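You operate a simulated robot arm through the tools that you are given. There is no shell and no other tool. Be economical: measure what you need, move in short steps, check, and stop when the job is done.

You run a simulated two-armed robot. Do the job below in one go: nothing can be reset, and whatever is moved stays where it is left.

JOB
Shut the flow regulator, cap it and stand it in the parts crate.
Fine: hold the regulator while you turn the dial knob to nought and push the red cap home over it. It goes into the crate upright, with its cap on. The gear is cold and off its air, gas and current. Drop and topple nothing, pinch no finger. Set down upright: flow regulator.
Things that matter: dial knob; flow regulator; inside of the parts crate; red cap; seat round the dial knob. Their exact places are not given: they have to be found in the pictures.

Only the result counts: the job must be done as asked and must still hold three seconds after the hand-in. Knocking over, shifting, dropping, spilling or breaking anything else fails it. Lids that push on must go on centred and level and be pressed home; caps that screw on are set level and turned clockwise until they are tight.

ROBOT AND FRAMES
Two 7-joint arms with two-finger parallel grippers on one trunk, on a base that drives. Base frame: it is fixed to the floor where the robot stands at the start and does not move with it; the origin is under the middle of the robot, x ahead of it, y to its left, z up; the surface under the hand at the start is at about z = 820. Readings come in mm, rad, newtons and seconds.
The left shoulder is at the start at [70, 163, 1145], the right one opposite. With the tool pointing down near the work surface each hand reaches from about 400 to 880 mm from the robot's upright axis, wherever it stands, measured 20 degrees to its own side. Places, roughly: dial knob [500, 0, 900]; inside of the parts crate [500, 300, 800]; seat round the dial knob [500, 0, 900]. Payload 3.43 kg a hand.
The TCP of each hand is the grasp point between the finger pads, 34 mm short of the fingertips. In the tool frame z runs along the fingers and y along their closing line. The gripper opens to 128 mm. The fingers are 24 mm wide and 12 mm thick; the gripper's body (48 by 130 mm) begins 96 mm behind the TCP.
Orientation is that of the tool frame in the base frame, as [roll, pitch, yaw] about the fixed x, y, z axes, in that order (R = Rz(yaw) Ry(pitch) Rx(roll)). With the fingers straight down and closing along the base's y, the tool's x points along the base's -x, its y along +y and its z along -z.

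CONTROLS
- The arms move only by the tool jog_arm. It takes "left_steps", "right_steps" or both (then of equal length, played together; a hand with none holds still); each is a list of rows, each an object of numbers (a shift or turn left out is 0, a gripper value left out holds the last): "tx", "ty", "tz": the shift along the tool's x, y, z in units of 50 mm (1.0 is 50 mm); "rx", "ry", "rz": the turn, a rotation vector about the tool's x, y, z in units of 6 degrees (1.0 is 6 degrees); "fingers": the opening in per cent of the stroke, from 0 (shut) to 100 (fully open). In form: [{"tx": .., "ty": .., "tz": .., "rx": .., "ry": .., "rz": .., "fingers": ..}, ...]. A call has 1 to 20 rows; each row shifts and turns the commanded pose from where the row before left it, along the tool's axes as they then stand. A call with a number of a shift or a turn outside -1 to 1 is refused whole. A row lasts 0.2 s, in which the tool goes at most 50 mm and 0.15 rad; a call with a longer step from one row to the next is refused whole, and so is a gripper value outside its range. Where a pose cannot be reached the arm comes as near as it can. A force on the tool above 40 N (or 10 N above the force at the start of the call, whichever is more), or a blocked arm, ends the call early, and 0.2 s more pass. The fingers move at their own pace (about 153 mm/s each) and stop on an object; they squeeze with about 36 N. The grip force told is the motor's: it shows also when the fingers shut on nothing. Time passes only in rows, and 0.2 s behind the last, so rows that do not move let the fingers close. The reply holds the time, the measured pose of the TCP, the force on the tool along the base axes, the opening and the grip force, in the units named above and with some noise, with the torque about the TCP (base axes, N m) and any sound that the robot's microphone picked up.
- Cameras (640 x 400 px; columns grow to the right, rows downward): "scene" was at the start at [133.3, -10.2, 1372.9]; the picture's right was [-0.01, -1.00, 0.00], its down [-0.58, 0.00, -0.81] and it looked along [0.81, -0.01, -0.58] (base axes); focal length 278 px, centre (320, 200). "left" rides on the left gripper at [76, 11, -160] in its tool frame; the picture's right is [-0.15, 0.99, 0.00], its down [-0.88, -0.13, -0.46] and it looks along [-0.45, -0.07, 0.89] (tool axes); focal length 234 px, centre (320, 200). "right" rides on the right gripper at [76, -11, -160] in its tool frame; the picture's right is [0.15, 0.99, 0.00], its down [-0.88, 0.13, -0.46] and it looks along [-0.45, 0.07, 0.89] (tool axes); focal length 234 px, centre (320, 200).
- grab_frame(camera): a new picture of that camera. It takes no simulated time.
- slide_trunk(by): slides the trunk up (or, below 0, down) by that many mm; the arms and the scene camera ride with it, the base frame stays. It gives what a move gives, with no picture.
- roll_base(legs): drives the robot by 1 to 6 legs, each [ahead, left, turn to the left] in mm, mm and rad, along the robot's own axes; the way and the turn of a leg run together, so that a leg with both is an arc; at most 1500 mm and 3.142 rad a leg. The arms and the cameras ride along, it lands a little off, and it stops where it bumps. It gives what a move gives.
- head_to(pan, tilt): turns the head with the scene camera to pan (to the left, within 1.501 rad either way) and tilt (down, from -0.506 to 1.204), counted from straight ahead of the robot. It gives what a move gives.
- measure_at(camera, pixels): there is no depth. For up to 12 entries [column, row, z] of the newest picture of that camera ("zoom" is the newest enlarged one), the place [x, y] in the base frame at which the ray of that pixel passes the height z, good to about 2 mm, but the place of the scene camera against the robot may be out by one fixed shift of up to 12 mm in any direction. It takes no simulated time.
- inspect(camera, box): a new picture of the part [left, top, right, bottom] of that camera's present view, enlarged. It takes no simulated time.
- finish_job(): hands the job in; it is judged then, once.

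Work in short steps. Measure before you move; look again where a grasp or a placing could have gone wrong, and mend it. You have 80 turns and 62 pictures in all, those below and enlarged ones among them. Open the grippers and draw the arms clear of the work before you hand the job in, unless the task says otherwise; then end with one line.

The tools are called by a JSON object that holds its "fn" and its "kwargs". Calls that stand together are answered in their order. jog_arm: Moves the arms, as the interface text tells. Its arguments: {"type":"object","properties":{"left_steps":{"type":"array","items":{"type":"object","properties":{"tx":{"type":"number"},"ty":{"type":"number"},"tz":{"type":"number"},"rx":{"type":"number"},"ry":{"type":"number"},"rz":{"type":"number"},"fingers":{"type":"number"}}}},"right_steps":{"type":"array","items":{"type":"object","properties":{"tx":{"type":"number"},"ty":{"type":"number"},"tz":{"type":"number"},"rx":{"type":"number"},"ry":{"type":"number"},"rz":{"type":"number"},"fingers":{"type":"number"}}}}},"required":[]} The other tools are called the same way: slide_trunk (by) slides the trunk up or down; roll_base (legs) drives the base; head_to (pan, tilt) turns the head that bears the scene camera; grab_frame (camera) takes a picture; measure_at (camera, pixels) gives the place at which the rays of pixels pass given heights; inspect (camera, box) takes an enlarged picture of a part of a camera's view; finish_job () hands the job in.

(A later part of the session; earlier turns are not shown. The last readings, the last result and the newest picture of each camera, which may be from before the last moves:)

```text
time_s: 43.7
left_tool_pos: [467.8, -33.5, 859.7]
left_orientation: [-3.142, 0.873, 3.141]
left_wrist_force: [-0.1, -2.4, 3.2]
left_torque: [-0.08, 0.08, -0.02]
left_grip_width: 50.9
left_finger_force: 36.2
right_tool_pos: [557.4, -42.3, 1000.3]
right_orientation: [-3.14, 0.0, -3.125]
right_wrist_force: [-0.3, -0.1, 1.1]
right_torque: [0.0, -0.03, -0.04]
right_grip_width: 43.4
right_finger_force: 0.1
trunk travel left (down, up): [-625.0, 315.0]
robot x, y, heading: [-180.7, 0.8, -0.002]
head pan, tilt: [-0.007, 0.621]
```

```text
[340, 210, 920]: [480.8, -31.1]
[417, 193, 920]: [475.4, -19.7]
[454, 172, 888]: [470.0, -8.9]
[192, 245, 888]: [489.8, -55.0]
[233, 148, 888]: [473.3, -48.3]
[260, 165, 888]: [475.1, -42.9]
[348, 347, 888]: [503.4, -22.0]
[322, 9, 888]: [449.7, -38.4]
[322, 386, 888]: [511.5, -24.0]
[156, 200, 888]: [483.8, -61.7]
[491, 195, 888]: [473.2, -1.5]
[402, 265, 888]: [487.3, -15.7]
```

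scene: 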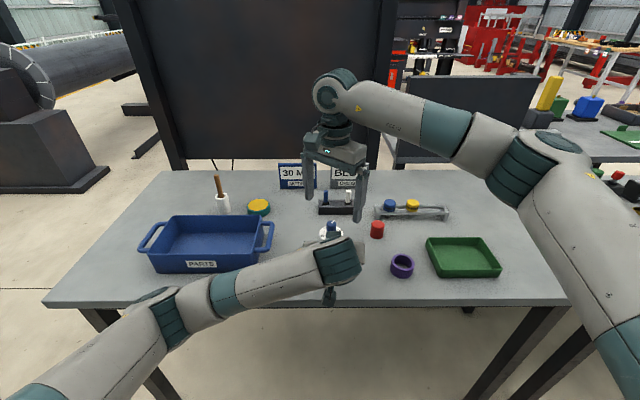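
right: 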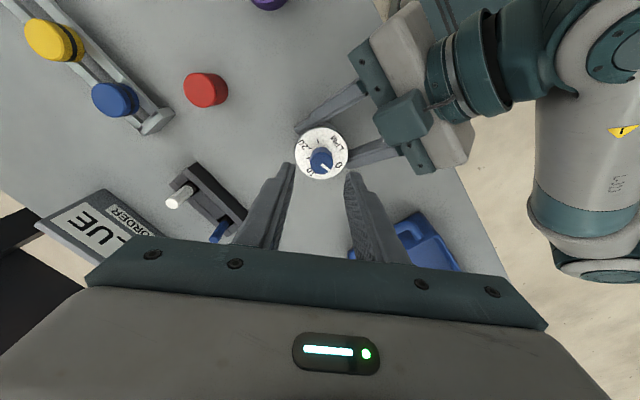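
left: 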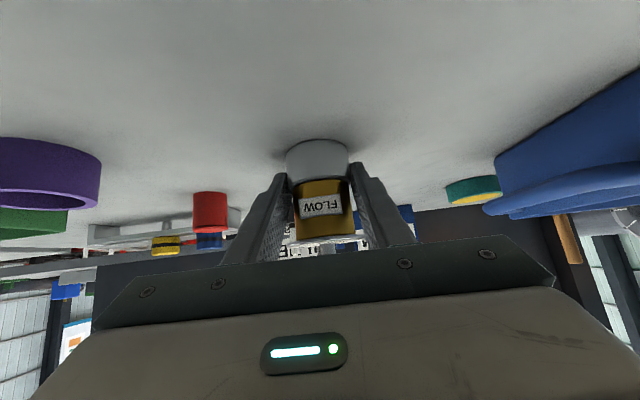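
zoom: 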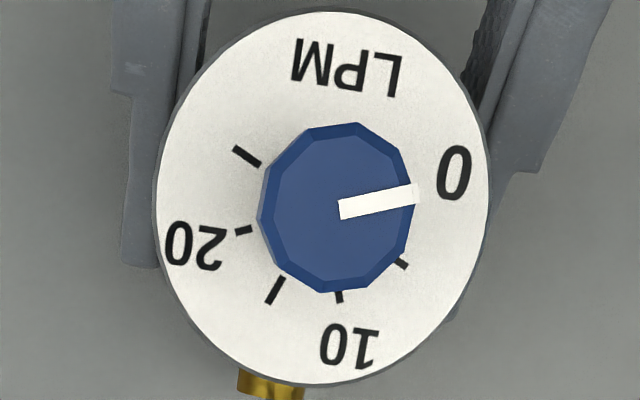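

Pointer is at 112–115° against zero at about 112°: nought is set. Now the cap: I move the right hand over it to (553,-167,1000) and look.

{"fn": "jog_arm", "kwargs": {"right_steps": [{"ty": -0.62, "fingers": 50}, {"ty": -0.62}, {"ty": -0.62}, {"ty": -0.62, "tx": 0.08}, {}, {}]}}

{"fn": "grab_frame", "kwargs": {"camera": "right"}}

```text
time_s: 45.1
left_tool_pos: [467.3, -33.2, 858.7]
left_orientation: [-3.141, 0.874, -3.14]
left_wrist_force: [-0.4, 0.1, 2.8]
left_torque: [0.02, 0.09, -0.01]
left_grip_width: 50.9
left_finger_force: 36.0
right_tool_pos: [553.8, -166.6, 999.5]
right_orientation: [-3.141, 0.0, -3.125]
right_wrist_force: [0.0, -0.5, -0.1]
right_torque: [0.01, -0.01, 0.04]
right_grip_width: 63.8
right_finger_force: 0.0
trunk travel left (down, up): [-625.0, 315.0]
robot x, y, heading: [-181.0, -0.0, 0.002]
head pan, tilt: [-0.007, 0.621]
```

```text
31 pictures are left
```

right: 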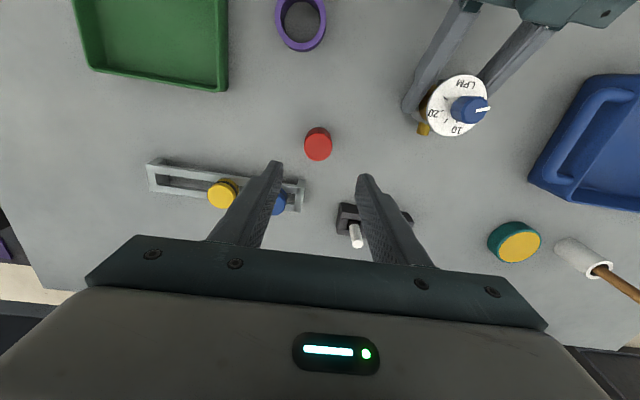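

{"fn": "inspect", "kwargs": {"camera": "right", "box": [284, 113, 354, 173]}}

```text
6.67 times, centred on (319, 143) of right
```

zoom: 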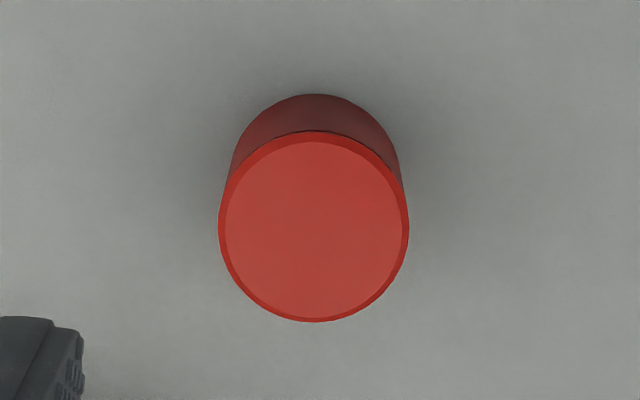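

{"fn": "measure_at", "kwargs": {"camera": "zoom", "pixels": [[314, 227, 850], [314, 227, 858], [219, 227, 850], [409, 227, 850], [314, 131, 850], [314, 321, 850], [315, 180, 820], [313, 95, 820], [230, 175, 820], [402, 178, 820], [219, 227, 858], [409, 227, 858]]}}

```text
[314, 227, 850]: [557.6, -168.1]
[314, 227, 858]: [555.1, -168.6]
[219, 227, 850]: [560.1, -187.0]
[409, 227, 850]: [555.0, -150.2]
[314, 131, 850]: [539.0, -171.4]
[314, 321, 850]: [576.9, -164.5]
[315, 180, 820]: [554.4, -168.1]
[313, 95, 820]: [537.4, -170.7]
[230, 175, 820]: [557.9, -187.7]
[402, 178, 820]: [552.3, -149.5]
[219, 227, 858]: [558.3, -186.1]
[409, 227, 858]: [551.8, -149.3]
```

Cap axis is about (555,-168), 37 mm wide, top at z≈857, so tall enough to cover the knob. I centre, go down to TCP z≈862 and close on it.

{"fn": "jog_arm", "kwargs": {"right_steps": [{"tx": -0.028, "ty": -0.034}, {"tz": 0.6}, {"tz": 0.6}, {"tz": 0.6}, {"tz": 0.5}, {"tz": 0.45}, {}, {"fingers": 40}, {"fingers": 33}, {"fingers": 28}, {"fingers": 10}, {"fingers": 0}, {}]}}

{"fn": "inspect", "kwargs": {"camera": "right", "box": [260, 120, 380, 220]}}

```text
time_s: 47.9
left_tool_pos: [467.1, -34.1, 858.8]
left_orientation: [3.14, 0.873, -3.141]
left_wrist_force: [0.9, -0.2, 2.6]
left_torque: [0.04, 0.05, -0.05]
left_grip_width: 50.8
left_finger_force: 35.8
right_tool_pos: [556.1, -167.1, 860.7]
right_orientation: [3.141, -0.001, -3.123]
right_wrist_force: [0.4, -1.8, -0.6]
right_torque: [-0.02, 0.01, -0.03]
right_grip_width: 35.8
right_finger_force: 36.1
trunk travel left (down, up): [-625.0, 315.0]
robot x, y, heading: [-179.5, -0.1, 0.004]
head pan, tilt: [-0.007, 0.621]
```

```text
4.00 times, centred on (320, 170) of right
```

zoom: 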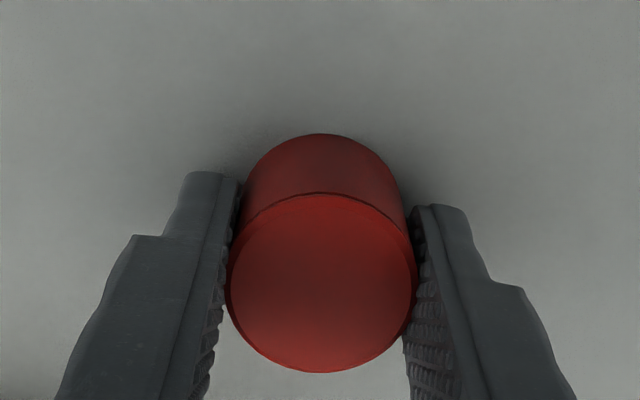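

Cap held (35.8 mm). I measure its centre against the tool, then lift.

{"fn": "measure_at", "kwargs": {"camera": "zoom", "pixels": [[322, 283, 857], [228, 283, 857], [417, 283, 857], [322, 193, 857], [322, 373, 857], [321, 134, 820]]}}

{"fn": "jog_arm", "kwargs": {"right_steps": [{"tz": -0.2}, {"tz": -0.6}, {"tz": -0.8}, {"tz": -0.8}, {"tz": -0.8}, {}]}}

```text
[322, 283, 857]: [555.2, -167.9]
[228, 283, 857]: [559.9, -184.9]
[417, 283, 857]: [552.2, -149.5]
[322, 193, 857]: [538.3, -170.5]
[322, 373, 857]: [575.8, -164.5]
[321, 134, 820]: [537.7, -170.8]
```

```text
time_s: 49.3
left_tool_pos: [468.2, -33.7, 858.7]
left_orientation: [-3.141, 0.873, 3.141]
left_wrist_force: [-1.5, 1.1, 4.1]
left_torque: [0.11, -0.01, 0.0]
left_grip_width: 50.9
left_finger_force: 36.1
right_tool_pos: [555.8, -167.6, 1021.2]
right_orientation: [-3.141, 0.0, -3.121]
right_wrist_force: [0.3, -0.2, 0.3]
right_torque: [0.0, 0.01, 0.0]
right_grip_width: 35.7
right_finger_force: 35.8
trunk travel left (down, up): [-625.0, 315.0]
robot x, y, heading: [-181.3, -1.0, 0.002]
head pan, tilt: [-0.007, 0.621]
```

The cap centre is within 1 mm of the tool axis, bottom 41 mm under the TCP. I carry it over the knob to (480,-32), with the cap's rim about 15 mm above the knob.

{"fn": "jog_arm", "kwargs": {"right_steps": [{"tx": 0.291, "ty": 0.547}, {"tx": 0.291, "ty": 0.547}, {"tx": 0.291, "ty": 0.547}, {"tx": 0.291, "ty": 0.547}, {"tx": 0.292, "ty": 0.548}, {"tz": 0.45}, {"tz": 0.42}, {}, {}]}}

{"fn": "grab_frame", "kwargs": {"camera": "right"}}

{"fn": "grab_frame", "kwargs": {"camera": "scene"}}

```text
time_s: 51.3
left_tool_pos: [468.6, -32.5, 859.1]
left_orientation: [3.141, 0.872, 3.141]
left_wrist_force: [0.5, 0.0, 3.8]
left_torque: [0.05, -0.05, -0.03]
left_grip_width: 51.0
left_finger_force: 36.0
right_tool_pos: [480.7, -33.0, 977.8]
right_orientation: [-3.141, -0.001, -3.123]
right_wrist_force: [0.2, 0.4, 0.0]
right_torque: [0.02, 0.03, -0.01]
right_grip_width: 35.4
right_finger_force: 35.9
trunk travel left (down, up): [-625.0, 315.0]
robot x, y, heading: [-178.5, 0.4, -0.002]
head pan, tilt: [-0.007, 0.621]
```

```text
28 pictures are left
```

right: 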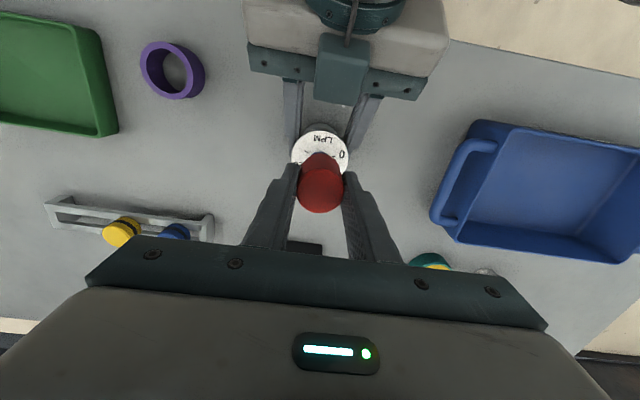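

```text
27 pictures are left
```

scene: 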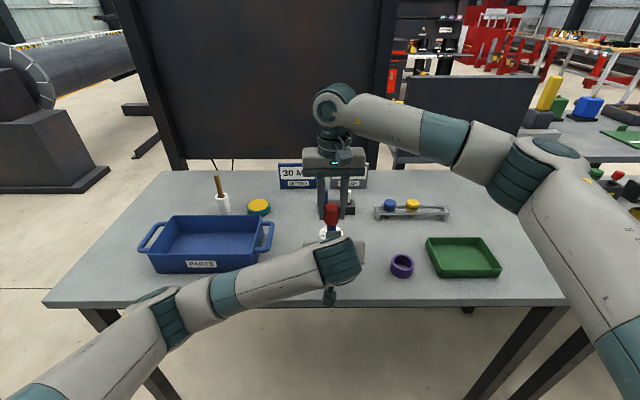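

I enlarge the gap between cap and knob from the scene and the left camera to check alignment.

{"fn": "inspect", "kwargs": {"camera": "scene", "box": [307, 195, 357, 245]}}

{"fn": "inspect", "kwargs": {"camera": "right", "box": [280, 120, 360, 215]}}

{"fn": "inspect", "kwargs": {"camera": "left", "box": [260, 130, 380, 280]}}

```text
8.00 times, centred on (332, 220) of scene
```

zoom: 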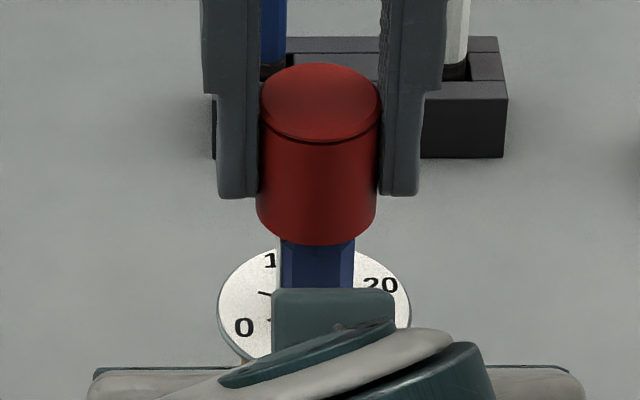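

```text
4.21 times, centred on (320, 168) of right
```

zoom: 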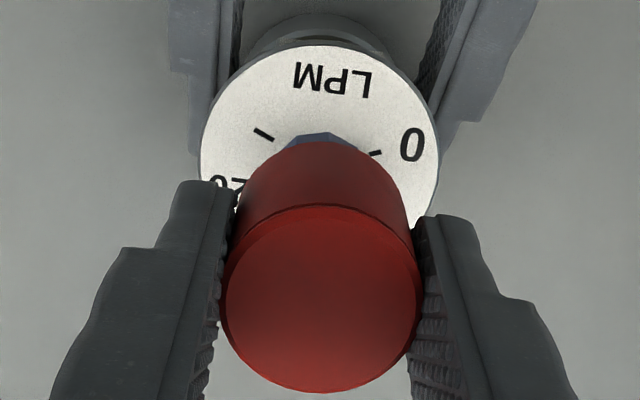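

```text
2.67 times, centred on (320, 205) of left
```

zoom: 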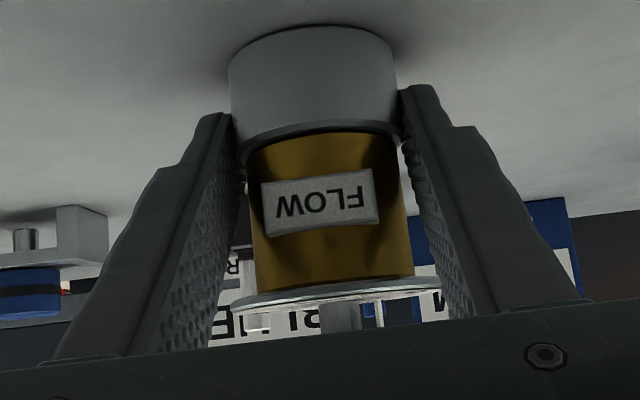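

Lateral alignment looks within about 1 mm. I check the fore-aft alignment from the right camera's rim points.

{"fn": "inspect", "kwargs": {"camera": "right", "box": [280, 120, 360, 215]}}

{"fn": "measure_at", "kwargs": {"camera": "zoom", "pixels": [[318, 45, 888], [200, 160, 888], [437, 150, 888], [318, 140, 937], [318, 132, 920], [322, 298, 974], [322, 204, 974], [322, 393, 974], [255, 128, 888], [272, 139, 888], [370, 154, 888], [382, 151, 888]]}}

```text
4.21 times, centred on (320, 168) of right
```

zoom: 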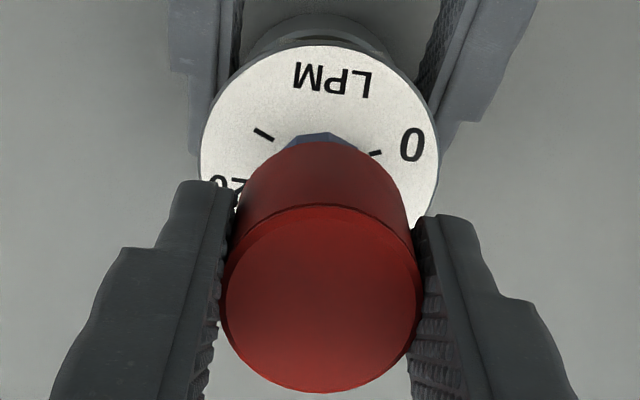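

```text
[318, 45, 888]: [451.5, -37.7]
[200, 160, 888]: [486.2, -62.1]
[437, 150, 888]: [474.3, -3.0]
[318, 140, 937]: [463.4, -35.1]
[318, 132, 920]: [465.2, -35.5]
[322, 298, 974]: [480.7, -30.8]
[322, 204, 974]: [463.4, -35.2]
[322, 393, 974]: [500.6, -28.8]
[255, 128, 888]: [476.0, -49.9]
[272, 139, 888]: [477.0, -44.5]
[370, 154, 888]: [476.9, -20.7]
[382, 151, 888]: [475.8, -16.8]
```

Disc centre x ≈ 481, cap x ≈ 481: aligned. I lower slowly and watch the force.

{"fn": "jog_arm", "kwargs": {"right_steps": [{"tz": 0.15}, {"tz": 0.15}, {"tz": 0.1}, {"tz": 0.1}, {"tz": 0.1}, {}]}}

{"fn": "inspect", "kwargs": {"camera": "scene", "box": [307, 195, 357, 245]}}

```text
time_s: 52.7
left_tool_pos: [467.5, -32.2, 857.5]
left_orientation: [3.141, 0.872, 3.142]
left_wrist_force: [0.4, -0.8, 3.6]
left_torque: [-0.05, -0.04, 0.03]
left_grip_width: 51.3
left_finger_force: 36.3
right_tool_pos: [481.3, -31.7, 947.4]
right_orientation: [-3.14, 0.001, -3.125]
right_wrist_force: [0.1, 0.8, -0.3]
right_torque: [0.0, -0.04, 0.01]
right_grip_width: 35.8
right_finger_force: 35.6
trunk travel left (down, up): [-625.0, 315.0]
robot x, y, heading: [-178.3, -3.1, 0.002]
head pan, tilt: [-0.007, 0.621]
```

```text
8.00 times, centred on (332, 220) of scene
```

zoom: 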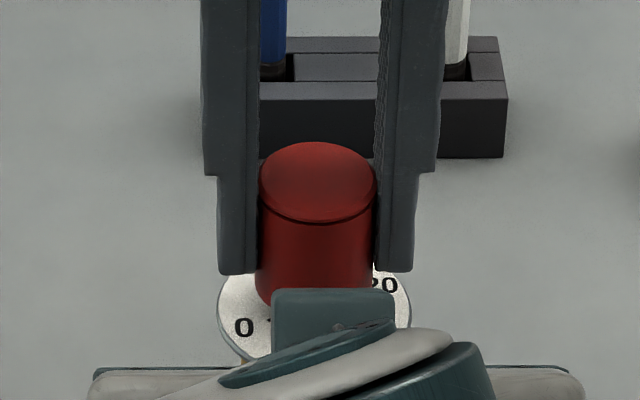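

The cap has slid over the knob without force. I go on in 3 mm steps until it meets its seat.

{"fn": "jog_arm", "kwargs": {"right_steps": [{"tz": 0.06}, {"tz": 0.06}, {"tz": 0.06}, {"tz": 0.06}, {}]}}

{"fn": "jog_arm", "kwargs": {"right_steps": [{"tz": 0.04}, {"tz": 0.04}, {"tz": 0.04}, {}]}}

```text
time_s: 53.9
left_tool_pos: [466.1, -33.1, 859.0]
left_orientation: [3.14, 0.872, -3.141]
left_wrist_force: [5.8, 0.4, 0.3]
left_torque: [-0.24, -0.19, -0.04]
left_grip_width: 51.0
left_finger_force: 35.9
right_tool_pos: [480.8, -32.9, 936.1]
right_orientation: [3.141, 0.0, -3.124]
right_wrist_force: [-3.3, -2.9, 9.1]
right_torque: [-0.19, 0.44, 0.02]
right_grip_width: 35.7
right_finger_force: 36.1
trunk travel left (down, up): [-625.0, 315.0]
robot x, y, heading: [-180.8, 2.0, -0.003]
head pan, tilt: [-0.007, 0.621]
```

```text
time_s: 54.9
left_tool_pos: [467.0, -32.3, 858.0]
left_orientation: [3.14, 0.872, 3.142]
left_wrist_force: [8.7, 1.5, -7.9]
left_torque: [-0.19, -0.14, 0.05]
left_grip_width: 50.8
left_finger_force: 36.1
right_tool_pos: [480.7, -32.3, 931.8]
right_orientation: [3.139, 0.004, -3.126]
right_wrist_force: [0.7, -1.5, 32.4]
right_torque: [-0.13, -0.02, -0.02]
right_grip_width: 35.9
right_finger_force: 35.1
trunk travel left (down, up): [-625.0, 315.0]
robot x, y, heading: [-180.8, 0.7, 0.003]
head pan, tilt: [-0.007, 0.621]
```

32 N with the TCP at 931.8 (rim about z 891). I look at whether the cap is home.

{"fn": "inspect", "kwargs": {"camera": "right", "box": [280, 125, 360, 220]}}

{"fn": "inspect", "kwargs": {"camera": "scene", "box": [307, 195, 357, 245]}}

```text
4.21 times, centred on (320, 172) of right
```

zoom: 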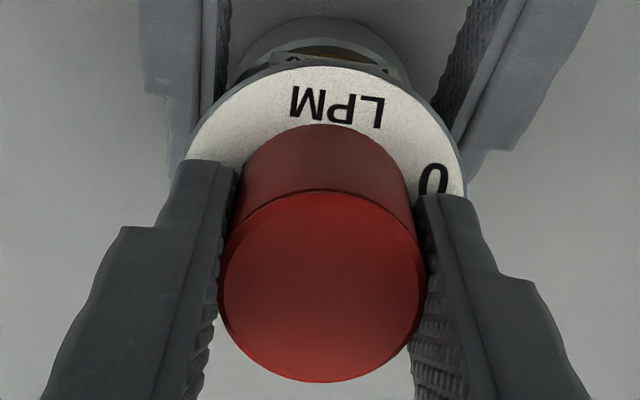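

```text
8.00 times, centred on (332, 220) of scene
```

zoom: 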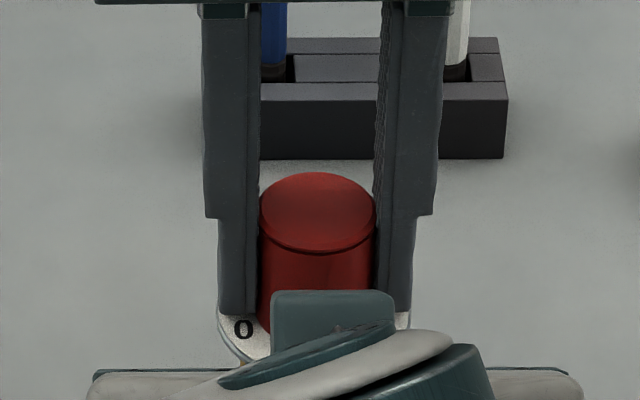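

The rim is near the disc. I press on in 1.5 mm steps until the force limit to be sure it is home.

{"fn": "jog_arm", "kwargs": {"right_steps": [{"tz": 0.03}, {"tz": 0.03}, {"tz": 0.03}, {}]}}

```text
time_s: 55.4
left_tool_pos: [467.3, -32.9, 858.8]
left_orientation: [-3.141, 0.874, 3.139]
left_wrist_force: [-1.0, 0.8, 4.1]
left_torque: [-0.11, 0.29, 0.03]
left_grip_width: 51.1
left_finger_force: 35.6
right_tool_pos: [480.6, -31.7, 931.5]
right_orientation: [3.14, 0.006, -3.124]
right_wrist_force: [-1.4, -2.3, 5.9]
right_torque: [-0.18, 0.07, 0.01]
right_grip_width: 35.8
right_finger_force: 36.9
trunk travel left (down, up): [-625.0, 315.0]
robot x, y, heading: [-183.6, -0.7, 0.001]
head pan, tilt: [-0.007, 0.621]
stopped in row 2 (right hand): the force on the tool passed its limit at 44 N (the readings are from after the stop); the commanded pose is now the measured one
```

It stopped at 44 N without sinking. I press once more with small steps to see whether anything still gives.

{"fn": "jog_arm", "kwargs": {"right_steps": [{"tz": 0.03}, {"tz": 0.03}, {}]}}

{"fn": "inspect", "kwargs": {"camera": "left", "box": [260, 130, 380, 280]}}

```text
time_s: 56.4
left_tool_pos: [467.0, -31.7, 859.5]
left_orientation: [3.141, 0.875, -3.14]
left_wrist_force: [-1.0, 1.9, 5.9]
left_torque: [-0.11, 0.31, -0.09]
left_grip_width: 51.0
left_finger_force: 36.5
right_tool_pos: [481.9, -33.4, 931.2]
right_orientation: [3.139, 0.007, -3.125]
right_wrist_force: [-2.7, -4.1, 7.4]
right_torque: [-0.35, 0.13, 0.05]
right_grip_width: 35.9
right_finger_force: 36.0
trunk travel left (down, up): [-625.0, 315.0]
robot x, y, heading: [-180.6, 0.9, -0.006]
head pan, tilt: [-0.007, 0.621]
stopped in row 3 (right hand): the force on the tool passed its limit at 41 N (the readings are from after the stop); the commanded pose is now the measured one
```

```text
2.67 times, centred on (320, 205) of left
```

zoom: 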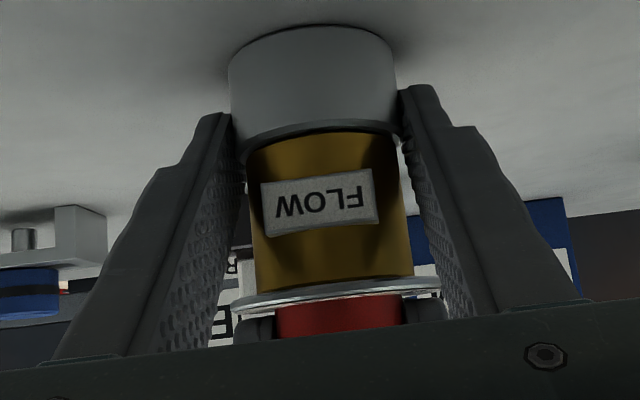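

The left view shows the red rim sitting flush on the disc. I open, rise, and inspect it freed.

{"fn": "jog_arm", "kwargs": {"right_steps": [{"fingers": 45}, {}, {"tz": -0.5}, {"tz": -0.7}, {"tz": -0.5}, {}]}}

{"fn": "inspect", "kwargs": {"camera": "left", "box": [260, 180, 380, 260]}}

{"fn": "inspect", "kwargs": {"camera": "right", "box": [270, 100, 370, 190]}}

```text
time_s: 57.8
left_tool_pos: [467.2, -31.9, 858.9]
left_orientation: [3.14, 0.874, -3.14]
left_wrist_force: [0.1, -1.9, 14.3]
left_torque: [-0.22, -0.14, -0.03]
left_grip_width: 50.9
left_finger_force: 36.0
right_tool_pos: [480.8, -33.6, 1014.8]
right_orientation: [3.139, 0.007, -3.126]
right_wrist_force: [-0.6, -0.2, -0.1]
right_torque: [0.0, 0.02, 0.01]
right_grip_width: 57.5
right_finger_force: 0.1
trunk travel left (down, up): [-625.0, 315.0]
robot x, y, heading: [-178.5, -1.9, 0.001]
head pan, tilt: [-0.007, 0.621]
```

```text
5.00 times, centred on (320, 220) of left
```

zoom: 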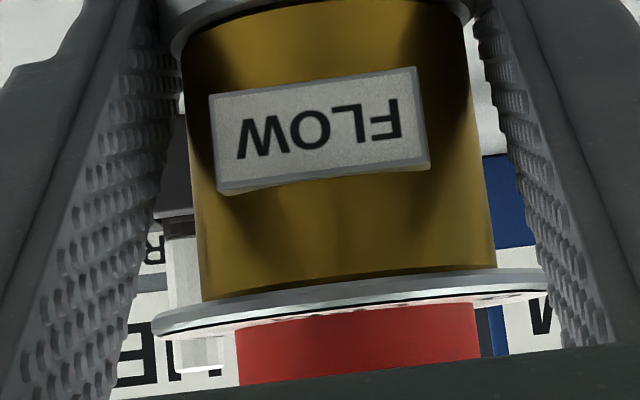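

```text
4.44 times, centred on (320, 145) of right
```

zoom: 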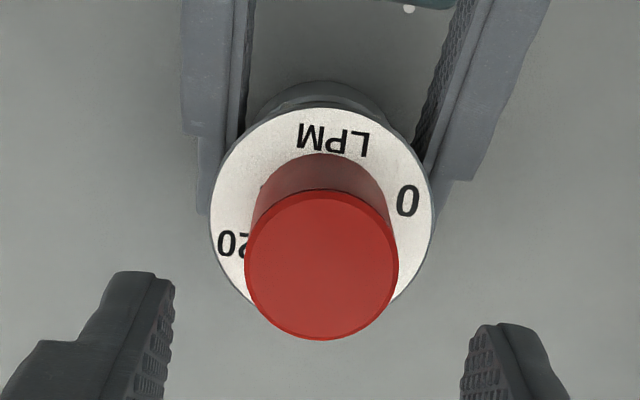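

It looks flush. For assurance I close the empty fingers and press centrally on the cap top (expected at about z 925, TCP ≈ 959).

{"fn": "jog_arm", "kwargs": {"right_steps": [{"fingers": 0}, {"ty": 0.02}, {"tz": 0.5}, {"tz": 0.4}, {"tz": 0.06}, {"tz": 0.04}, {"tz": 0.04}, {"tz": 0.04}, {"tz": 0.04}, {"tz": 0.04}, {"tz": 0.04}, {"tz": 0.04}, {"tz": 0.04}]}}

```text
time_s: 59.3
left_tool_pos: [467.7, -31.2, 857.7]
left_orientation: [-3.142, 0.875, -3.138]
left_wrist_force: [-1.1, 1.6, 6.1]
left_torque: [-0.26, 0.2, -0.05]
left_grip_width: 51.1
left_finger_force: 35.9
right_tool_pos: [481.2, -30.6, 970.4]
right_orientation: [3.136, 0.013, -3.123]
right_wrist_force: [-2.4, -3.8, 11.6]
right_torque: [-0.17, 0.14, 0.0]
right_grip_width: 0.0
right_finger_force: 32.8
trunk travel left (down, up): [-625.0, 315.0]
robot x, y, heading: [-180.3, -3.2, -0.002]
head pan, tilt: [-0.007, 0.621]
stopped in row 7 (right hand): the force on the tool passed its limit at 43 N (the readings are from after the stop); the commanded pose is now the measured one
```

Contact came at tip height ≈ 936, higher than expected, so I must check the cap's height. I triangulate its top from two right-camera positions.

{"fn": "jog_arm", "kwargs": {"right_steps": [{"tz": -0.6}, {"tz": -0.6, "fingers": 45}, {}, {}]}}

{"fn": "inspect", "kwargs": {"camera": "right", "box": [270, 90, 370, 180]}}

{"fn": "inspect", "kwargs": {"camera": "scene", "box": [307, 195, 357, 245]}}

```text
time_s: 60.3
left_tool_pos: [469.0, -31.7, 858.8]
left_orientation: [3.139, 0.875, 3.141]
left_wrist_force: [3.5, -4.6, 17.7]
left_torque: [-0.25, -0.35, -0.08]
left_grip_width: 50.9
left_finger_force: 36.3
right_tool_pos: [480.4, -31.2, 1029.5]
right_orientation: [3.134, 0.011, -3.124]
right_wrist_force: [0.8, -0.4, 0.1]
right_torque: [0.01, -0.02, -0.04]
right_grip_width: 57.5
right_finger_force: 0.1
trunk travel left (down, up): [-625.0, 315.0]
robot x, y, heading: [-177.2, 2.1, -0.001]
head pan, tilt: [-0.007, 0.621]
```

```text
4.44 times, centred on (320, 135) of right
```

zoom: 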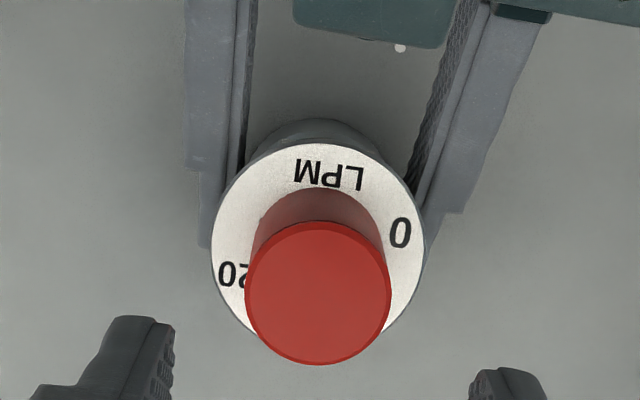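

```text
8.00 times, centred on (332, 220) of scene
```

zoom: 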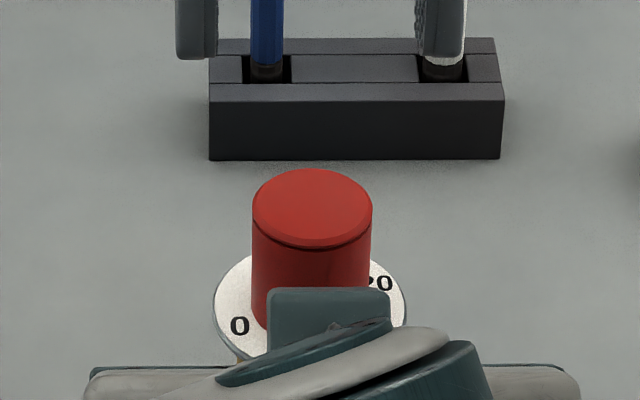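

I look at the rim line closely from the left camera, which is nearly level with the disc.

{"fn": "inspect", "kwargs": {"camera": "left", "box": [288, 225, 352, 265]}}

{"fn": "measure_at", "kwargs": {"camera": "right", "pixels": [[320, 156, 925], [320, 156, 930], [320, 156, 936]]}}

```text
10.00 times, centred on (320, 245) of left
```

zoom: 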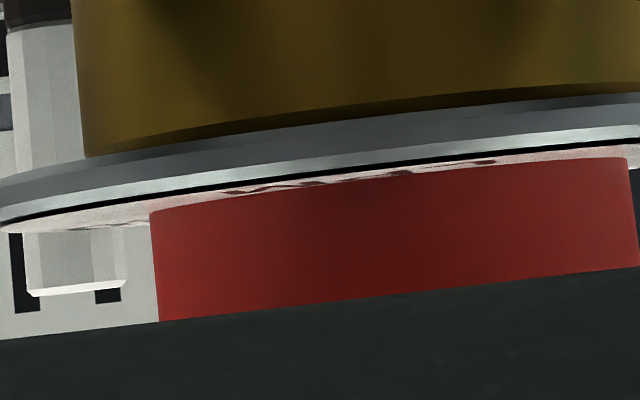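

```text
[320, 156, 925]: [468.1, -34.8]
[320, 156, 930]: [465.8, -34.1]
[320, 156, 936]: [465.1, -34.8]
```

The rim lies flush on the disc all along, so the cap is home and level. Now the left hand opens and backs out along its fingers, and the right hand goes aside.

{"fn": "jog_arm", "kwargs": {"left_steps": [{"fingers": 46}, {"fingers": 70}, {"fingers": 100}, {}, {}, {"tz": -0.4}, {"tz": -0.6}, {"tz": -0.7}, {"tz": -0.7}, {"tz": -0.7}, {}], "right_steps": [{"tz": -0.2}, {"tz": -0.4}, {"tz": -0.4}, {"ty": -0.6}, {"ty": -0.6}, {"ty": -0.6}, {"ty": -0.6}, {"ty": -0.6}, {"ty": -0.6}, {"ty": -0.6}, {}]}}

{"fn": "grab_frame", "kwargs": {"camera": "scene"}}

```text
time_s: 62.5
left_tool_pos: [387.2, 46.0, 957.6]
left_orientation: [2.851, 0.946, 3.01]
left_wrist_force: [-0.2, 0.2, 0.0]
left_torque: [0.02, 0.0, -0.04]
left_grip_width: 127.7
left_finger_force: 0.1
left hand out of reach, approached as far as the arm can: row 8
right_tool_pos: [485.2, -239.6, 1076.6]
right_orientation: [3.134, 0.008, -3.124]
right_wrist_force: [0.8, 0.6, 0.0]
right_torque: [0.01, 0.0, -0.01]
right_grip_width: 57.5
right_finger_force: 0.0
trunk travel left (down, up): [-625.0, 315.0]
robot x, y, heading: [-180.2, -0.4, -0.002]
head pan, tilt: [-0.007, 0.621]
stopped in row 11 (left hand): the arm was blocked; the commanded pose is now the measured one
```

```text
13 pictures are left
```

scene: 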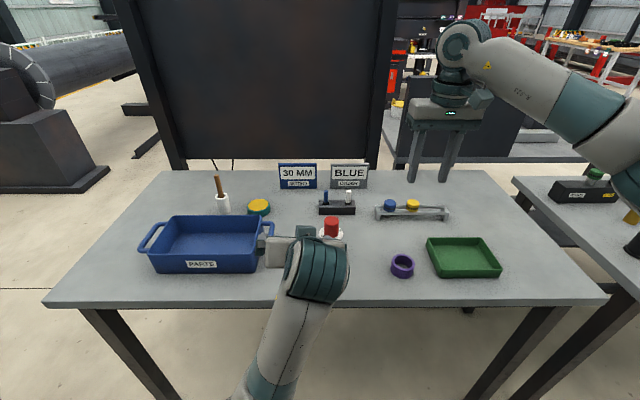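

The left arm re-folded on retreat and stopped at (387,46,958), tilted; regulator with cap and crate still stand where they were. I raise that hand 100 mm and turn it back to straight down.

{"fn": "jog_arm", "kwargs": {"left_steps": [{"tx": -0.54, "ty": 0.11, "tz": -0.37}, {"tx": -0.54, "ty": 0.11, "tz": -0.37}, {"tx": -0.54, "ty": 0.11, "tz": -0.37}, {"rx": 0.925}, {"rx": 0.925}, {"rx": 0.925}, {"ry": 0.903}, {"ry": 0.903}, {"ry": 0.903}, {"ry": 0.903}, {"ry": 0.903}, {"ry": 0.903}, {"ry": 0.903}, {"ry": 0.903}, {"ry": 0.903}, {"ry": 0.903}, {"rz": -0.628}, {"rz": -0.628}, {}]}}

```text
time_s: 63.2
left_tool_pos: [402.9, 106.2, 994.0]
left_orientation: [2.617, 0.922, 2.904]
left_wrist_force: [-0.8, 0.7, -0.7]
left_torque: [-0.04, -0.04, -0.01]
left_grip_width: 127.9
left_finger_force: 0.0
left hand out of reach, approached as far as the arm can: row 2, 3
right_tool_pos: [485.0, -240.7, 1075.8]
right_orientation: [3.134, 0.009, -3.123]
right_wrist_force: [0.2, 0.0, 0.8]
right_torque: [0.02, -0.03, 0.05]
right_grip_width: 57.7
right_finger_force: 0.0
trunk travel left (down, up): [-625.0, 315.0]
robot x, y, heading: [-182.3, 1.1, 0.001]
head pan, tilt: [-0.007, 0.621]
stopped in row 3 (left hand): the arm was blocked; the commanded pose is now the measured one
```

The arm is at a joint limit in this tilted pose. I turn about one combined axis straight toward vertical, without shifting.

{"fn": "jog_arm", "kwargs": {"left_steps": [{"rx": 0.299, "ry": 0.756, "rz": 0.02}, {"rx": 0.299, "ry": 0.756, "rz": 0.02}, {"rx": 0.299, "ry": 0.756, "rz": 0.02}, {"rx": 0.299, "ry": 0.756, "rz": 0.02}, {"rx": 0.299, "ry": 0.756, "rz": 0.02}, {"rx": 0.299, "ry": 0.756, "rz": 0.02}, {}]}}

```text
time_s: 63.8
left_tool_pos: [414.1, 173.6, 973.6]
left_orientation: [2.551, 0.764, 2.94]
left_wrist_force: [0.3, -0.2, -0.5]
left_torque: [0.0, -0.01, 0.02]
left_grip_width: 128.1
left_finger_force: 0.0
left hand out of reach, approached as far as the arm can: row 2, 3
right_tool_pos: [486.8, -239.7, 1077.4]
right_orientation: [3.134, 0.01, -3.12]
right_wrist_force: [0.1, 0.3, -0.2]
right_torque: [0.0, 0.03, 0.02]
right_grip_width: 57.7
right_finger_force: 0.1
trunk travel left (down, up): [-625.0, 315.0]
robot x, y, heading: [-181.3, -1.2, 0.001]
head pan, tilt: [-0.007, 0.621]
stopped in row 3 (left hand): the arm was blocked; the commanded pose is now the measured one
```

The hand drifts; I need to see how the left arm is folded.

{"fn": "grab_frame", "kwargs": {"camera": "scene"}}

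```text
12 pictures are left
```

scene: 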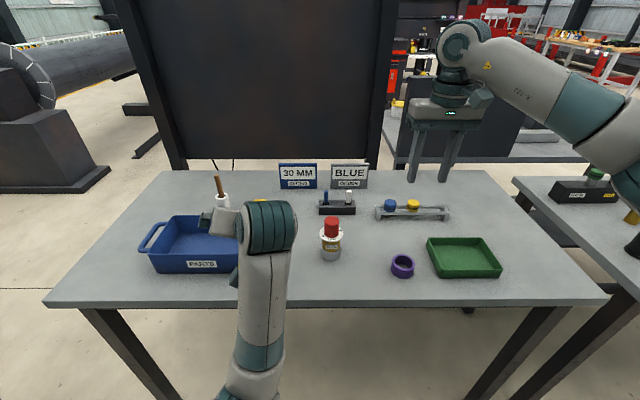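

The regulator stands upright, capped and freed. The left elbow has folded inward, with the wrist too near the shoulder; I move the hand forward and up (along −tool x) to free it.

{"fn": "jog_arm", "kwargs": {"left_steps": [{"tx": -0.5}, {"tx": -0.5}, {"tx": -0.5}, {"tx": -0.5}, {}]}}

```text
time_s: 65.2
left_tool_pos: [487.6, 193.7, 1040.4]
left_orientation: [2.477, 0.757, 2.935]
left_wrist_force: [0.1, -0.7, -0.8]
left_torque: [0.0, 0.02, 0.03]
left_grip_width: 128.2
left_finger_force: 0.0
right_tool_pos: [486.1, -239.8, 1076.9]
right_orientation: [3.134, 0.008, -3.12]
right_wrist_force: [-0.2, -0.3, 0.0]
right_torque: [0.02, 0.02, 0.01]
right_grip_width: 57.7
right_finger_force: 0.0
trunk travel left (down, up): [-625.0, 315.0]
robot x, y, heading: [-182.0, -1.1, 0.002]
head pan, tilt: [-0.007, 0.621]
stopped in row 5 (left hand): the arm was blocked; the commanded pose is now the measured one
```

It moved to (488,194,1040). I try again to turn toward vertical in a few small rows.

{"fn": "jog_arm", "kwargs": {"left_steps": [{"rx": 0.44, "ry": 0.627, "rz": 0.048}, {"rx": 0.44, "ry": 0.627, "rz": 0.048}, {"rx": 0.44, "ry": 0.627, "rz": 0.048}, {"rx": 0.44, "ry": 0.627, "rz": 0.048}, {}]}}

```text
time_s: 66.4
left_tool_pos: [513.0, 225.0, 1024.3]
left_orientation: [2.716, 0.522, 3.086]
left_wrist_force: [0.8, -0.1, -0.3]
left_torque: [-0.01, 0.01, -0.03]
left_grip_width: 127.9
left_finger_force: 0.1
left hand out of reach, approached as far as the arm can: row 3, 4
right_tool_pos: [485.1, -240.5, 1077.5]
right_orientation: [3.135, 0.009, -3.121]
right_wrist_force: [0.1, 0.5, -0.7]
right_torque: [-0.02, 0.0, -0.01]
right_grip_width: 57.6
right_finger_force: 0.2
trunk travel left (down, up): [-625.0, 315.0]
robot x, y, heading: [-181.3, -0.8, 0.001]
head pan, tilt: [-0.007, 0.621]
```

The turn works. I continue it, adding a little forward motion.

{"fn": "jog_arm", "kwargs": {"left_steps": [{"rx": 0.48, "ry": 0.627, "rz": 0.068, "tx": -0.1}, {"rx": 0.48, "ry": 0.627, "rz": 0.068, "tx": -0.1}, {"rx": 0.48, "ry": 0.627, "rz": 0.068, "tx": -0.1}, {"rx": 0.48, "ry": 0.627, "rz": 0.068, "tx": -0.1}, {"rx": 0.48, "ry": 0.627, "rz": 0.068}, {"rx": 0.48, "ry": 0.627, "rz": 0.068}, {"rx": 0.48, "ry": 0.627, "rz": 0.068}, {"rx": 0.48, "ry": 0.627, "rz": 0.068}, {}, {}]}}

```text
time_s: 68.6
left_tool_pos: [576.8, 230.2, 1007.7]
left_orientation: [-3.111, -0.007, 3.117]
left_wrist_force: [0.4, -0.2, 0.3]
left_torque: [0.01, -0.01, -0.03]
left_grip_width: 127.9
left_finger_force: 0.2
left hand out of reach, approached as far as the arm can: row 1, 2, 3, 4, 5
right_tool_pos: [486.9, -239.7, 1077.5]
right_orientation: [3.136, 0.008, -3.121]
right_wrist_force: [-0.1, -0.2, -0.2]
right_torque: [0.02, 0.01, -0.03]
right_grip_width: 57.4
right_finger_force: 0.0
trunk travel left (down, up): [-625.0, 315.0]
robot x, y, heading: [-180.3, -0.0, 0.003]
head pan, tilt: [-0.007, 0.621]
```

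Nearly vertical at (577,230,1008). I take out the residual tilt and carry the open hand over the regulator to (481,-33,1030).

{"fn": "jog_arm", "kwargs": {"left_steps": [{"rx": -0.29, "ry": -0.07, "rz": -0.235}, {"tx": 0.24, "ty": -0.657, "tz": -0.055}, {"tx": 0.24, "ty": -0.657, "tz": -0.055}, {"tx": 0.24, "ty": -0.657, "tz": -0.055}, {"tx": 0.24, "ty": -0.657, "tz": -0.055}, {"tx": 0.24, "ty": -0.657, "tz": -0.055}, {"tx": 0.24, "ty": -0.657, "tz": -0.055}, {"tx": 0.24, "ty": -0.657, "tz": -0.055}, {"tx": 0.24, "ty": -0.657, "tz": -0.055}, {}, {}]}}

{"fn": "grab_frame", "kwargs": {"camera": "left"}}

```text
time_s: 71.0
left_tool_pos: [592.2, -17.3, 1025.3]
left_orientation: [3.138, -0.001, 3.142]
left_wrist_force: [0.2, -0.2, 0.0]
left_torque: [0.03, 0.0, -0.03]
left_grip_width: 128.0
left_finger_force: 0.1
left hand out of reach, approached as far as the arm can: row 2, 3, 4, 5, 6, 7, 8, 9
right_tool_pos: [486.4, -240.9, 1078.0]
right_orientation: [3.135, 0.009, -3.12]
right_wrist_force: [0.2, -0.2, 0.0]
right_torque: [0.03, 0.02, 0.0]
right_grip_width: 57.6
right_finger_force: 0.1
trunk travel left (down, up): [-625.0, 315.0]
robot x, y, heading: [-180.3, 1.0, -0.0]
head pan, tilt: [-0.007, 0.621]
```

```text
11 pictures are left
```

left: 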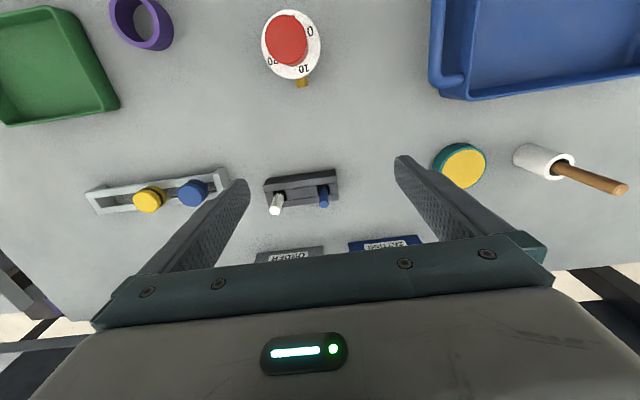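

In this fold the left hand cannot come nearer than x≈590. The right arm is well placed, so it shall carry the regulator; I first send the left hand high and aside to about (560,400,1080).

{"fn": "jog_arm", "kwargs": {"left_steps": [{"tx": -0.144, "ty": 0.787, "tz": -0.091}, {"tx": -0.144, "ty": 0.787, "tz": -0.091}, {"tx": -0.144, "ty": 0.787, "tz": -0.091}, {"tx": -0.144, "ty": 0.787, "tz": -0.091}, {"tx": -0.144, "ty": 0.787, "tz": -0.091}, {"tx": -0.144, "ty": 0.787, "tz": -0.091}, {"tx": -0.144, "ty": 0.787, "tz": -0.091}, {"tx": -0.144, "ty": 0.787, "tz": -0.091}, {"tx": -0.144, "ty": 0.787, "tz": -0.091}, {"tx": -0.144, "ty": 0.787, "tz": -0.091}, {"tx": -0.144, "ty": 0.787, "tz": -0.091}, {}]}}

```text
time_s: 73.6
left_tool_pos: [631.2, 364.4, 1064.3]
left_orientation: [3.139, 0.0, -3.14]
left_wrist_force: [-0.1, 0.6, 0.1]
left_torque: [-0.01, -0.04, 0.01]
left_grip_width: 128.1
left_finger_force: 0.0
left hand out of reach, approached as far as the arm can: row 8, 9, 10, 11
right_tool_pos: [486.8, -239.6, 1077.1]
right_orientation: [3.133, 0.007, -3.124]
right_wrist_force: [0.1, 0.1, -0.7]
right_torque: [0.03, -0.01, 0.03]
right_grip_width: 57.5
right_finger_force: 0.1
trunk travel left (down, up): [-625.0, 315.0]
robot x, y, heading: [-181.7, -0.5, 0.006]
head pan, tilt: [-0.007, 0.621]
```

I look at where the left forearm lies relative to the crate.

{"fn": "grab_frame", "kwargs": {"camera": "scene"}}

```text
10 pictures are left
```

scene: 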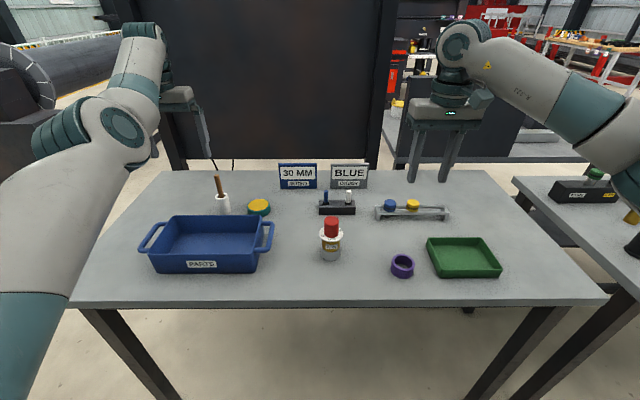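

The left arm has unfolded to the outside again, a healthy posture. So I use the left hand after all and bring it back toward the regulator, half-way first.

{"fn": "jog_arm", "kwargs": {"left_steps": [{}, {}, {"tx": 0.144, "ty": -0.787, "tz": 0.05}, {"tx": 0.144, "ty": -0.787, "tz": 0.05}, {"tx": 0.144, "ty": -0.787, "tz": 0.05}, {"tx": 0.144, "ty": -0.787, "tz": 0.05}, {"tx": 0.144, "ty": -0.787, "tz": 0.05}, {"tx": 0.144, "ty": -0.787, "tz": 0.05}, {}, {}]}}

```text
time_s: 75.8
left_tool_pos: [605.8, 129.8, 1052.0]
left_orientation: [3.14, 0.0, 3.142]
left_wrist_force: [0.0, -0.5, 0.4]
left_torque: [0.0, 0.02, -0.03]
left_grip_width: 128.0
left_finger_force: 0.0
left hand out of reach, approached as far as the arm can: row 8
right_tool_pos: [486.4, -239.0, 1076.3]
right_orientation: [3.135, 0.01, -3.119]
right_wrist_force: [1.0, -0.2, 0.4]
right_torque: [0.02, 0.01, 0.03]
right_grip_width: 57.7
right_finger_force: 0.1
trunk travel left (down, up): [-625.0, 315.0]
robot x, y, heading: [-181.5, 1.2, -0.0]
head pan, tilt: [-0.007, 0.621]
```

The left hand still cannot come closer, so the right hand does the carrying: left goes back out to its free spot, right levels itself, opens fully and moves over the regulator at z≈1030.

{"fn": "jog_arm", "kwargs": {"left_steps": [{"tx": -0.144, "ty": 0.787, "tz": -0.08}, {"tx": -0.144, "ty": 0.787, "tz": -0.08}, {"tx": -0.144, "ty": 0.787, "tz": -0.08}, {"tx": -0.144, "ty": 0.787, "tz": -0.08}, {"tx": -0.144, "ty": 0.787, "tz": -0.08}, {"tx": -0.144, "ty": 0.787, "tz": -0.08}, {}, {}, {}, {}, {}, {}], "right_steps": [{}, {}, {}, {}, {"rx": 0.07, "ry": 0.09, "rz": 0.2, "fingers": 100}, {"ty": 0.69}, {"ty": 0.69}, {"ty": 0.69}, {"ty": 0.69}, {"ty": 0.69}, {"ty": 0.68, "tx": 0.1, "tz": 0.5}, {"tz": 0.44}]}}

{"fn": "inspect", "kwargs": {"camera": "right", "box": [220, 60, 420, 185]}}

```text
time_s: 78.4
left_tool_pos: [632.7, 355.0, 1072.8]
left_orientation: [3.139, 0.001, -3.141]
left_wrist_force: [0.2, 0.6, -0.1]
left_torque: [0.04, 0.01, -0.01]
left_grip_width: 128.1
left_finger_force: 0.1
left hand out of reach, approached as far as the arm can: row 5, 6
right_tool_pos: [481.3, -33.2, 1029.7]
right_orientation: [3.141, 0.0, 3.139]
right_wrist_force: [0.3, -1.5, -0.2]
right_torque: [0.0, -0.01, 0.02]
right_grip_width: 127.7
right_finger_force: 0.3
trunk travel left (down, up): [-625.0, 315.0]
robot x, y, heading: [-178.6, 2.1, 0.004]
head pan, tilt: [-0.007, 0.621]
```

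```text
3.20 times, centred on (320, 122) of right
```

zoom: 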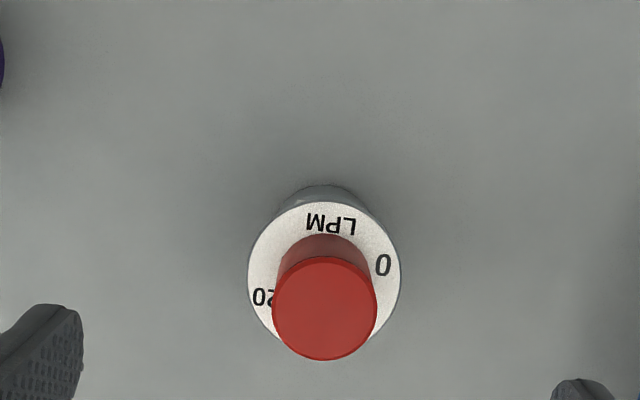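

{"fn": "measure_at", "kwargs": {"camera": "zoom", "pixels": [[247, 275, 888], [401, 268, 888], [326, 200, 888], [325, 308, 930]]}}

{"fn": "measure_at", "kwargs": {"camera": "right", "pixels": [[320, 156, 930], [320, 156, 888]]}}

```text
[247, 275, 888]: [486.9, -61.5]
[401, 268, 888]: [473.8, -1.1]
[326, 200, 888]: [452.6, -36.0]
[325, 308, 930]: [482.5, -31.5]
```

```text
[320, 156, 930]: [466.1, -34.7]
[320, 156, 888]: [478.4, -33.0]
```

The disc centre is at about (481,-32). I shift 1.4 mm in y, lower so the pads meet the disc rim at z≈884 (closing along y, clear of the stub), and close gently.

{"fn": "jog_arm", "kwargs": {"right_steps": [{"ty": 0.028}, {"tz": 0.6}, {"tz": 0.6}, {"tz": 0.6}, {"tz": 0.6}, {"tz": 0.5}, {}, {"fingers": 60}, {"fingers": 53}, {"fingers": 49}, {"fingers": 40}, {"fingers": 10}, {"fingers": 0}, {}]}}

```text
time_s: 81.4
left_tool_pos: [632.9, 356.2, 1071.9]
left_orientation: [-3.141, 0.002, 3.142]
left_wrist_force: [0.4, 0.3, -0.4]
left_torque: [-0.01, 0.0, 0.01]
left_grip_width: 128.2
left_finger_force: 0.0
right_tool_pos: [481.2, -32.7, 885.2]
right_orientation: [3.141, 0.001, -3.141]
right_wrist_force: [-0.7, 0.6, -1.0]
right_torque: [-0.02, 0.0, 0.01]
right_grip_width: 61.0
right_finger_force: 36.2
trunk travel left (down, up): [-625.0, 315.0]
robot x, y, heading: [-180.5, 0.4, -0.0]
head pan, tilt: [-0.007, 0.621]
```

Held on the disc (61 mm, 36 N). I lift slowly by 120 mm.

{"fn": "jog_arm", "kwargs": {"right_steps": [{"tz": -0.08}, {"tz": -0.15}, {"tz": -0.25}, {"tz": -0.35}, {"tz": -0.4}, {"tz": -0.4}, {"tz": -0.4}, {"tz": -0.25}, {"tz": -0.12}, {}]}}

{"fn": "grab_frame", "kwargs": {"camera": "right"}}

{"fn": "inspect", "kwargs": {"camera": "scene", "box": [120, 160, 440, 360]}}

```text
time_s: 83.6
left_tool_pos: [632.9, 355.8, 1071.9]
left_orientation: [-3.14, 0.002, 3.141]
left_wrist_force: [-1.0, 0.1, 0.2]
left_torque: [-0.01, -0.01, -0.01]
left_grip_width: 127.7
left_finger_force: 0.1
right_tool_pos: [482.1, -30.7, 1005.5]
right_orientation: [3.141, 0.0, 3.139]
right_wrist_force: [-0.3, -1.0, -1.5]
right_torque: [0.02, -0.01, -0.01]
right_grip_width: 60.9
right_finger_force: 35.9
trunk travel left (down, up): [-625.0, 315.0]
robot x, y, heading: [-176.5, -0.9, 0.0]
head pan, tilt: [-0.007, 0.621]
```

```text
8 pictures are left
```

right: 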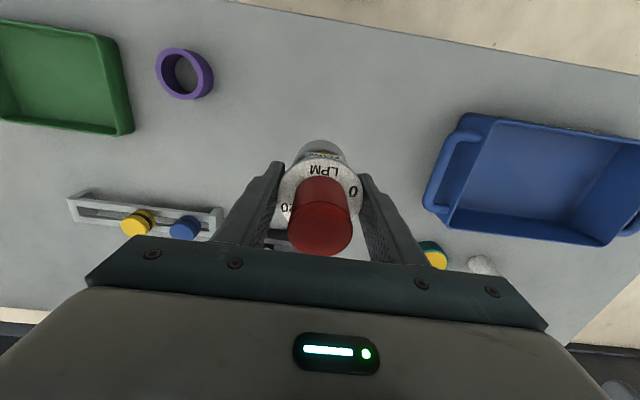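

```text
2.00 times, centred on (280, 260) of scene
```

zoom: 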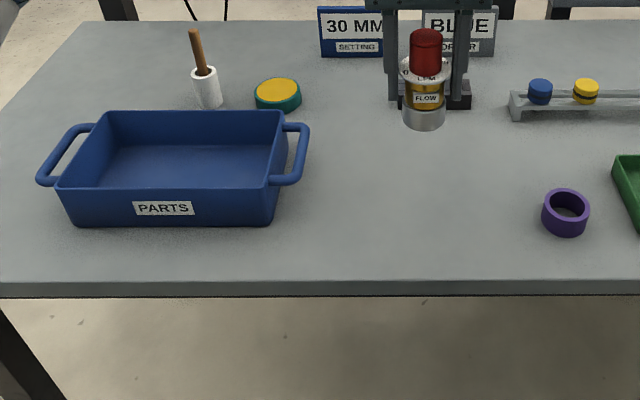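

It hangs upright with the cap on. I measure the crate's rim and floor in the right picture.

{"fn": "measure_at", "kwargs": {"camera": "right", "pixels": [[490, 114, 875], [450, 225, 875], [605, 244, 875], [640, 143, 875], [497, 118, 825], [470, 205, 825], [540, 160, 825], [555, 215, 825], [565, 165, 825]]}}

{"fn": "measure_at", "kwargs": {"camera": "zoom", "pixels": [[57, 187, 880], [268, 187, 880], [107, 111, 880], [284, 111, 880], [73, 227, 820], [271, 226, 820], [118, 146, 825], [272, 146, 825], [84, 187, 825], [268, 187, 825]]}}

```text
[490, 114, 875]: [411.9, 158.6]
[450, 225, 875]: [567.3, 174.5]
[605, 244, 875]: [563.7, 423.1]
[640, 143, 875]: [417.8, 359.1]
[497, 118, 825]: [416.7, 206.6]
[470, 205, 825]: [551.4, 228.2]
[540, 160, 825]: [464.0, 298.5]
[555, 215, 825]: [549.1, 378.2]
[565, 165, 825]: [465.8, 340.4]
```

```text
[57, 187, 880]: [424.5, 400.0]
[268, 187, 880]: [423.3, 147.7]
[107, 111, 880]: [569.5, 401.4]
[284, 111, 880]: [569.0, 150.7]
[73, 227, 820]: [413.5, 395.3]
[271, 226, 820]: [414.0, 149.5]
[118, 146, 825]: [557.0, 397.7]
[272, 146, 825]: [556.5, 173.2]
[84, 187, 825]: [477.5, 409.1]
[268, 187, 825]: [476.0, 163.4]
```

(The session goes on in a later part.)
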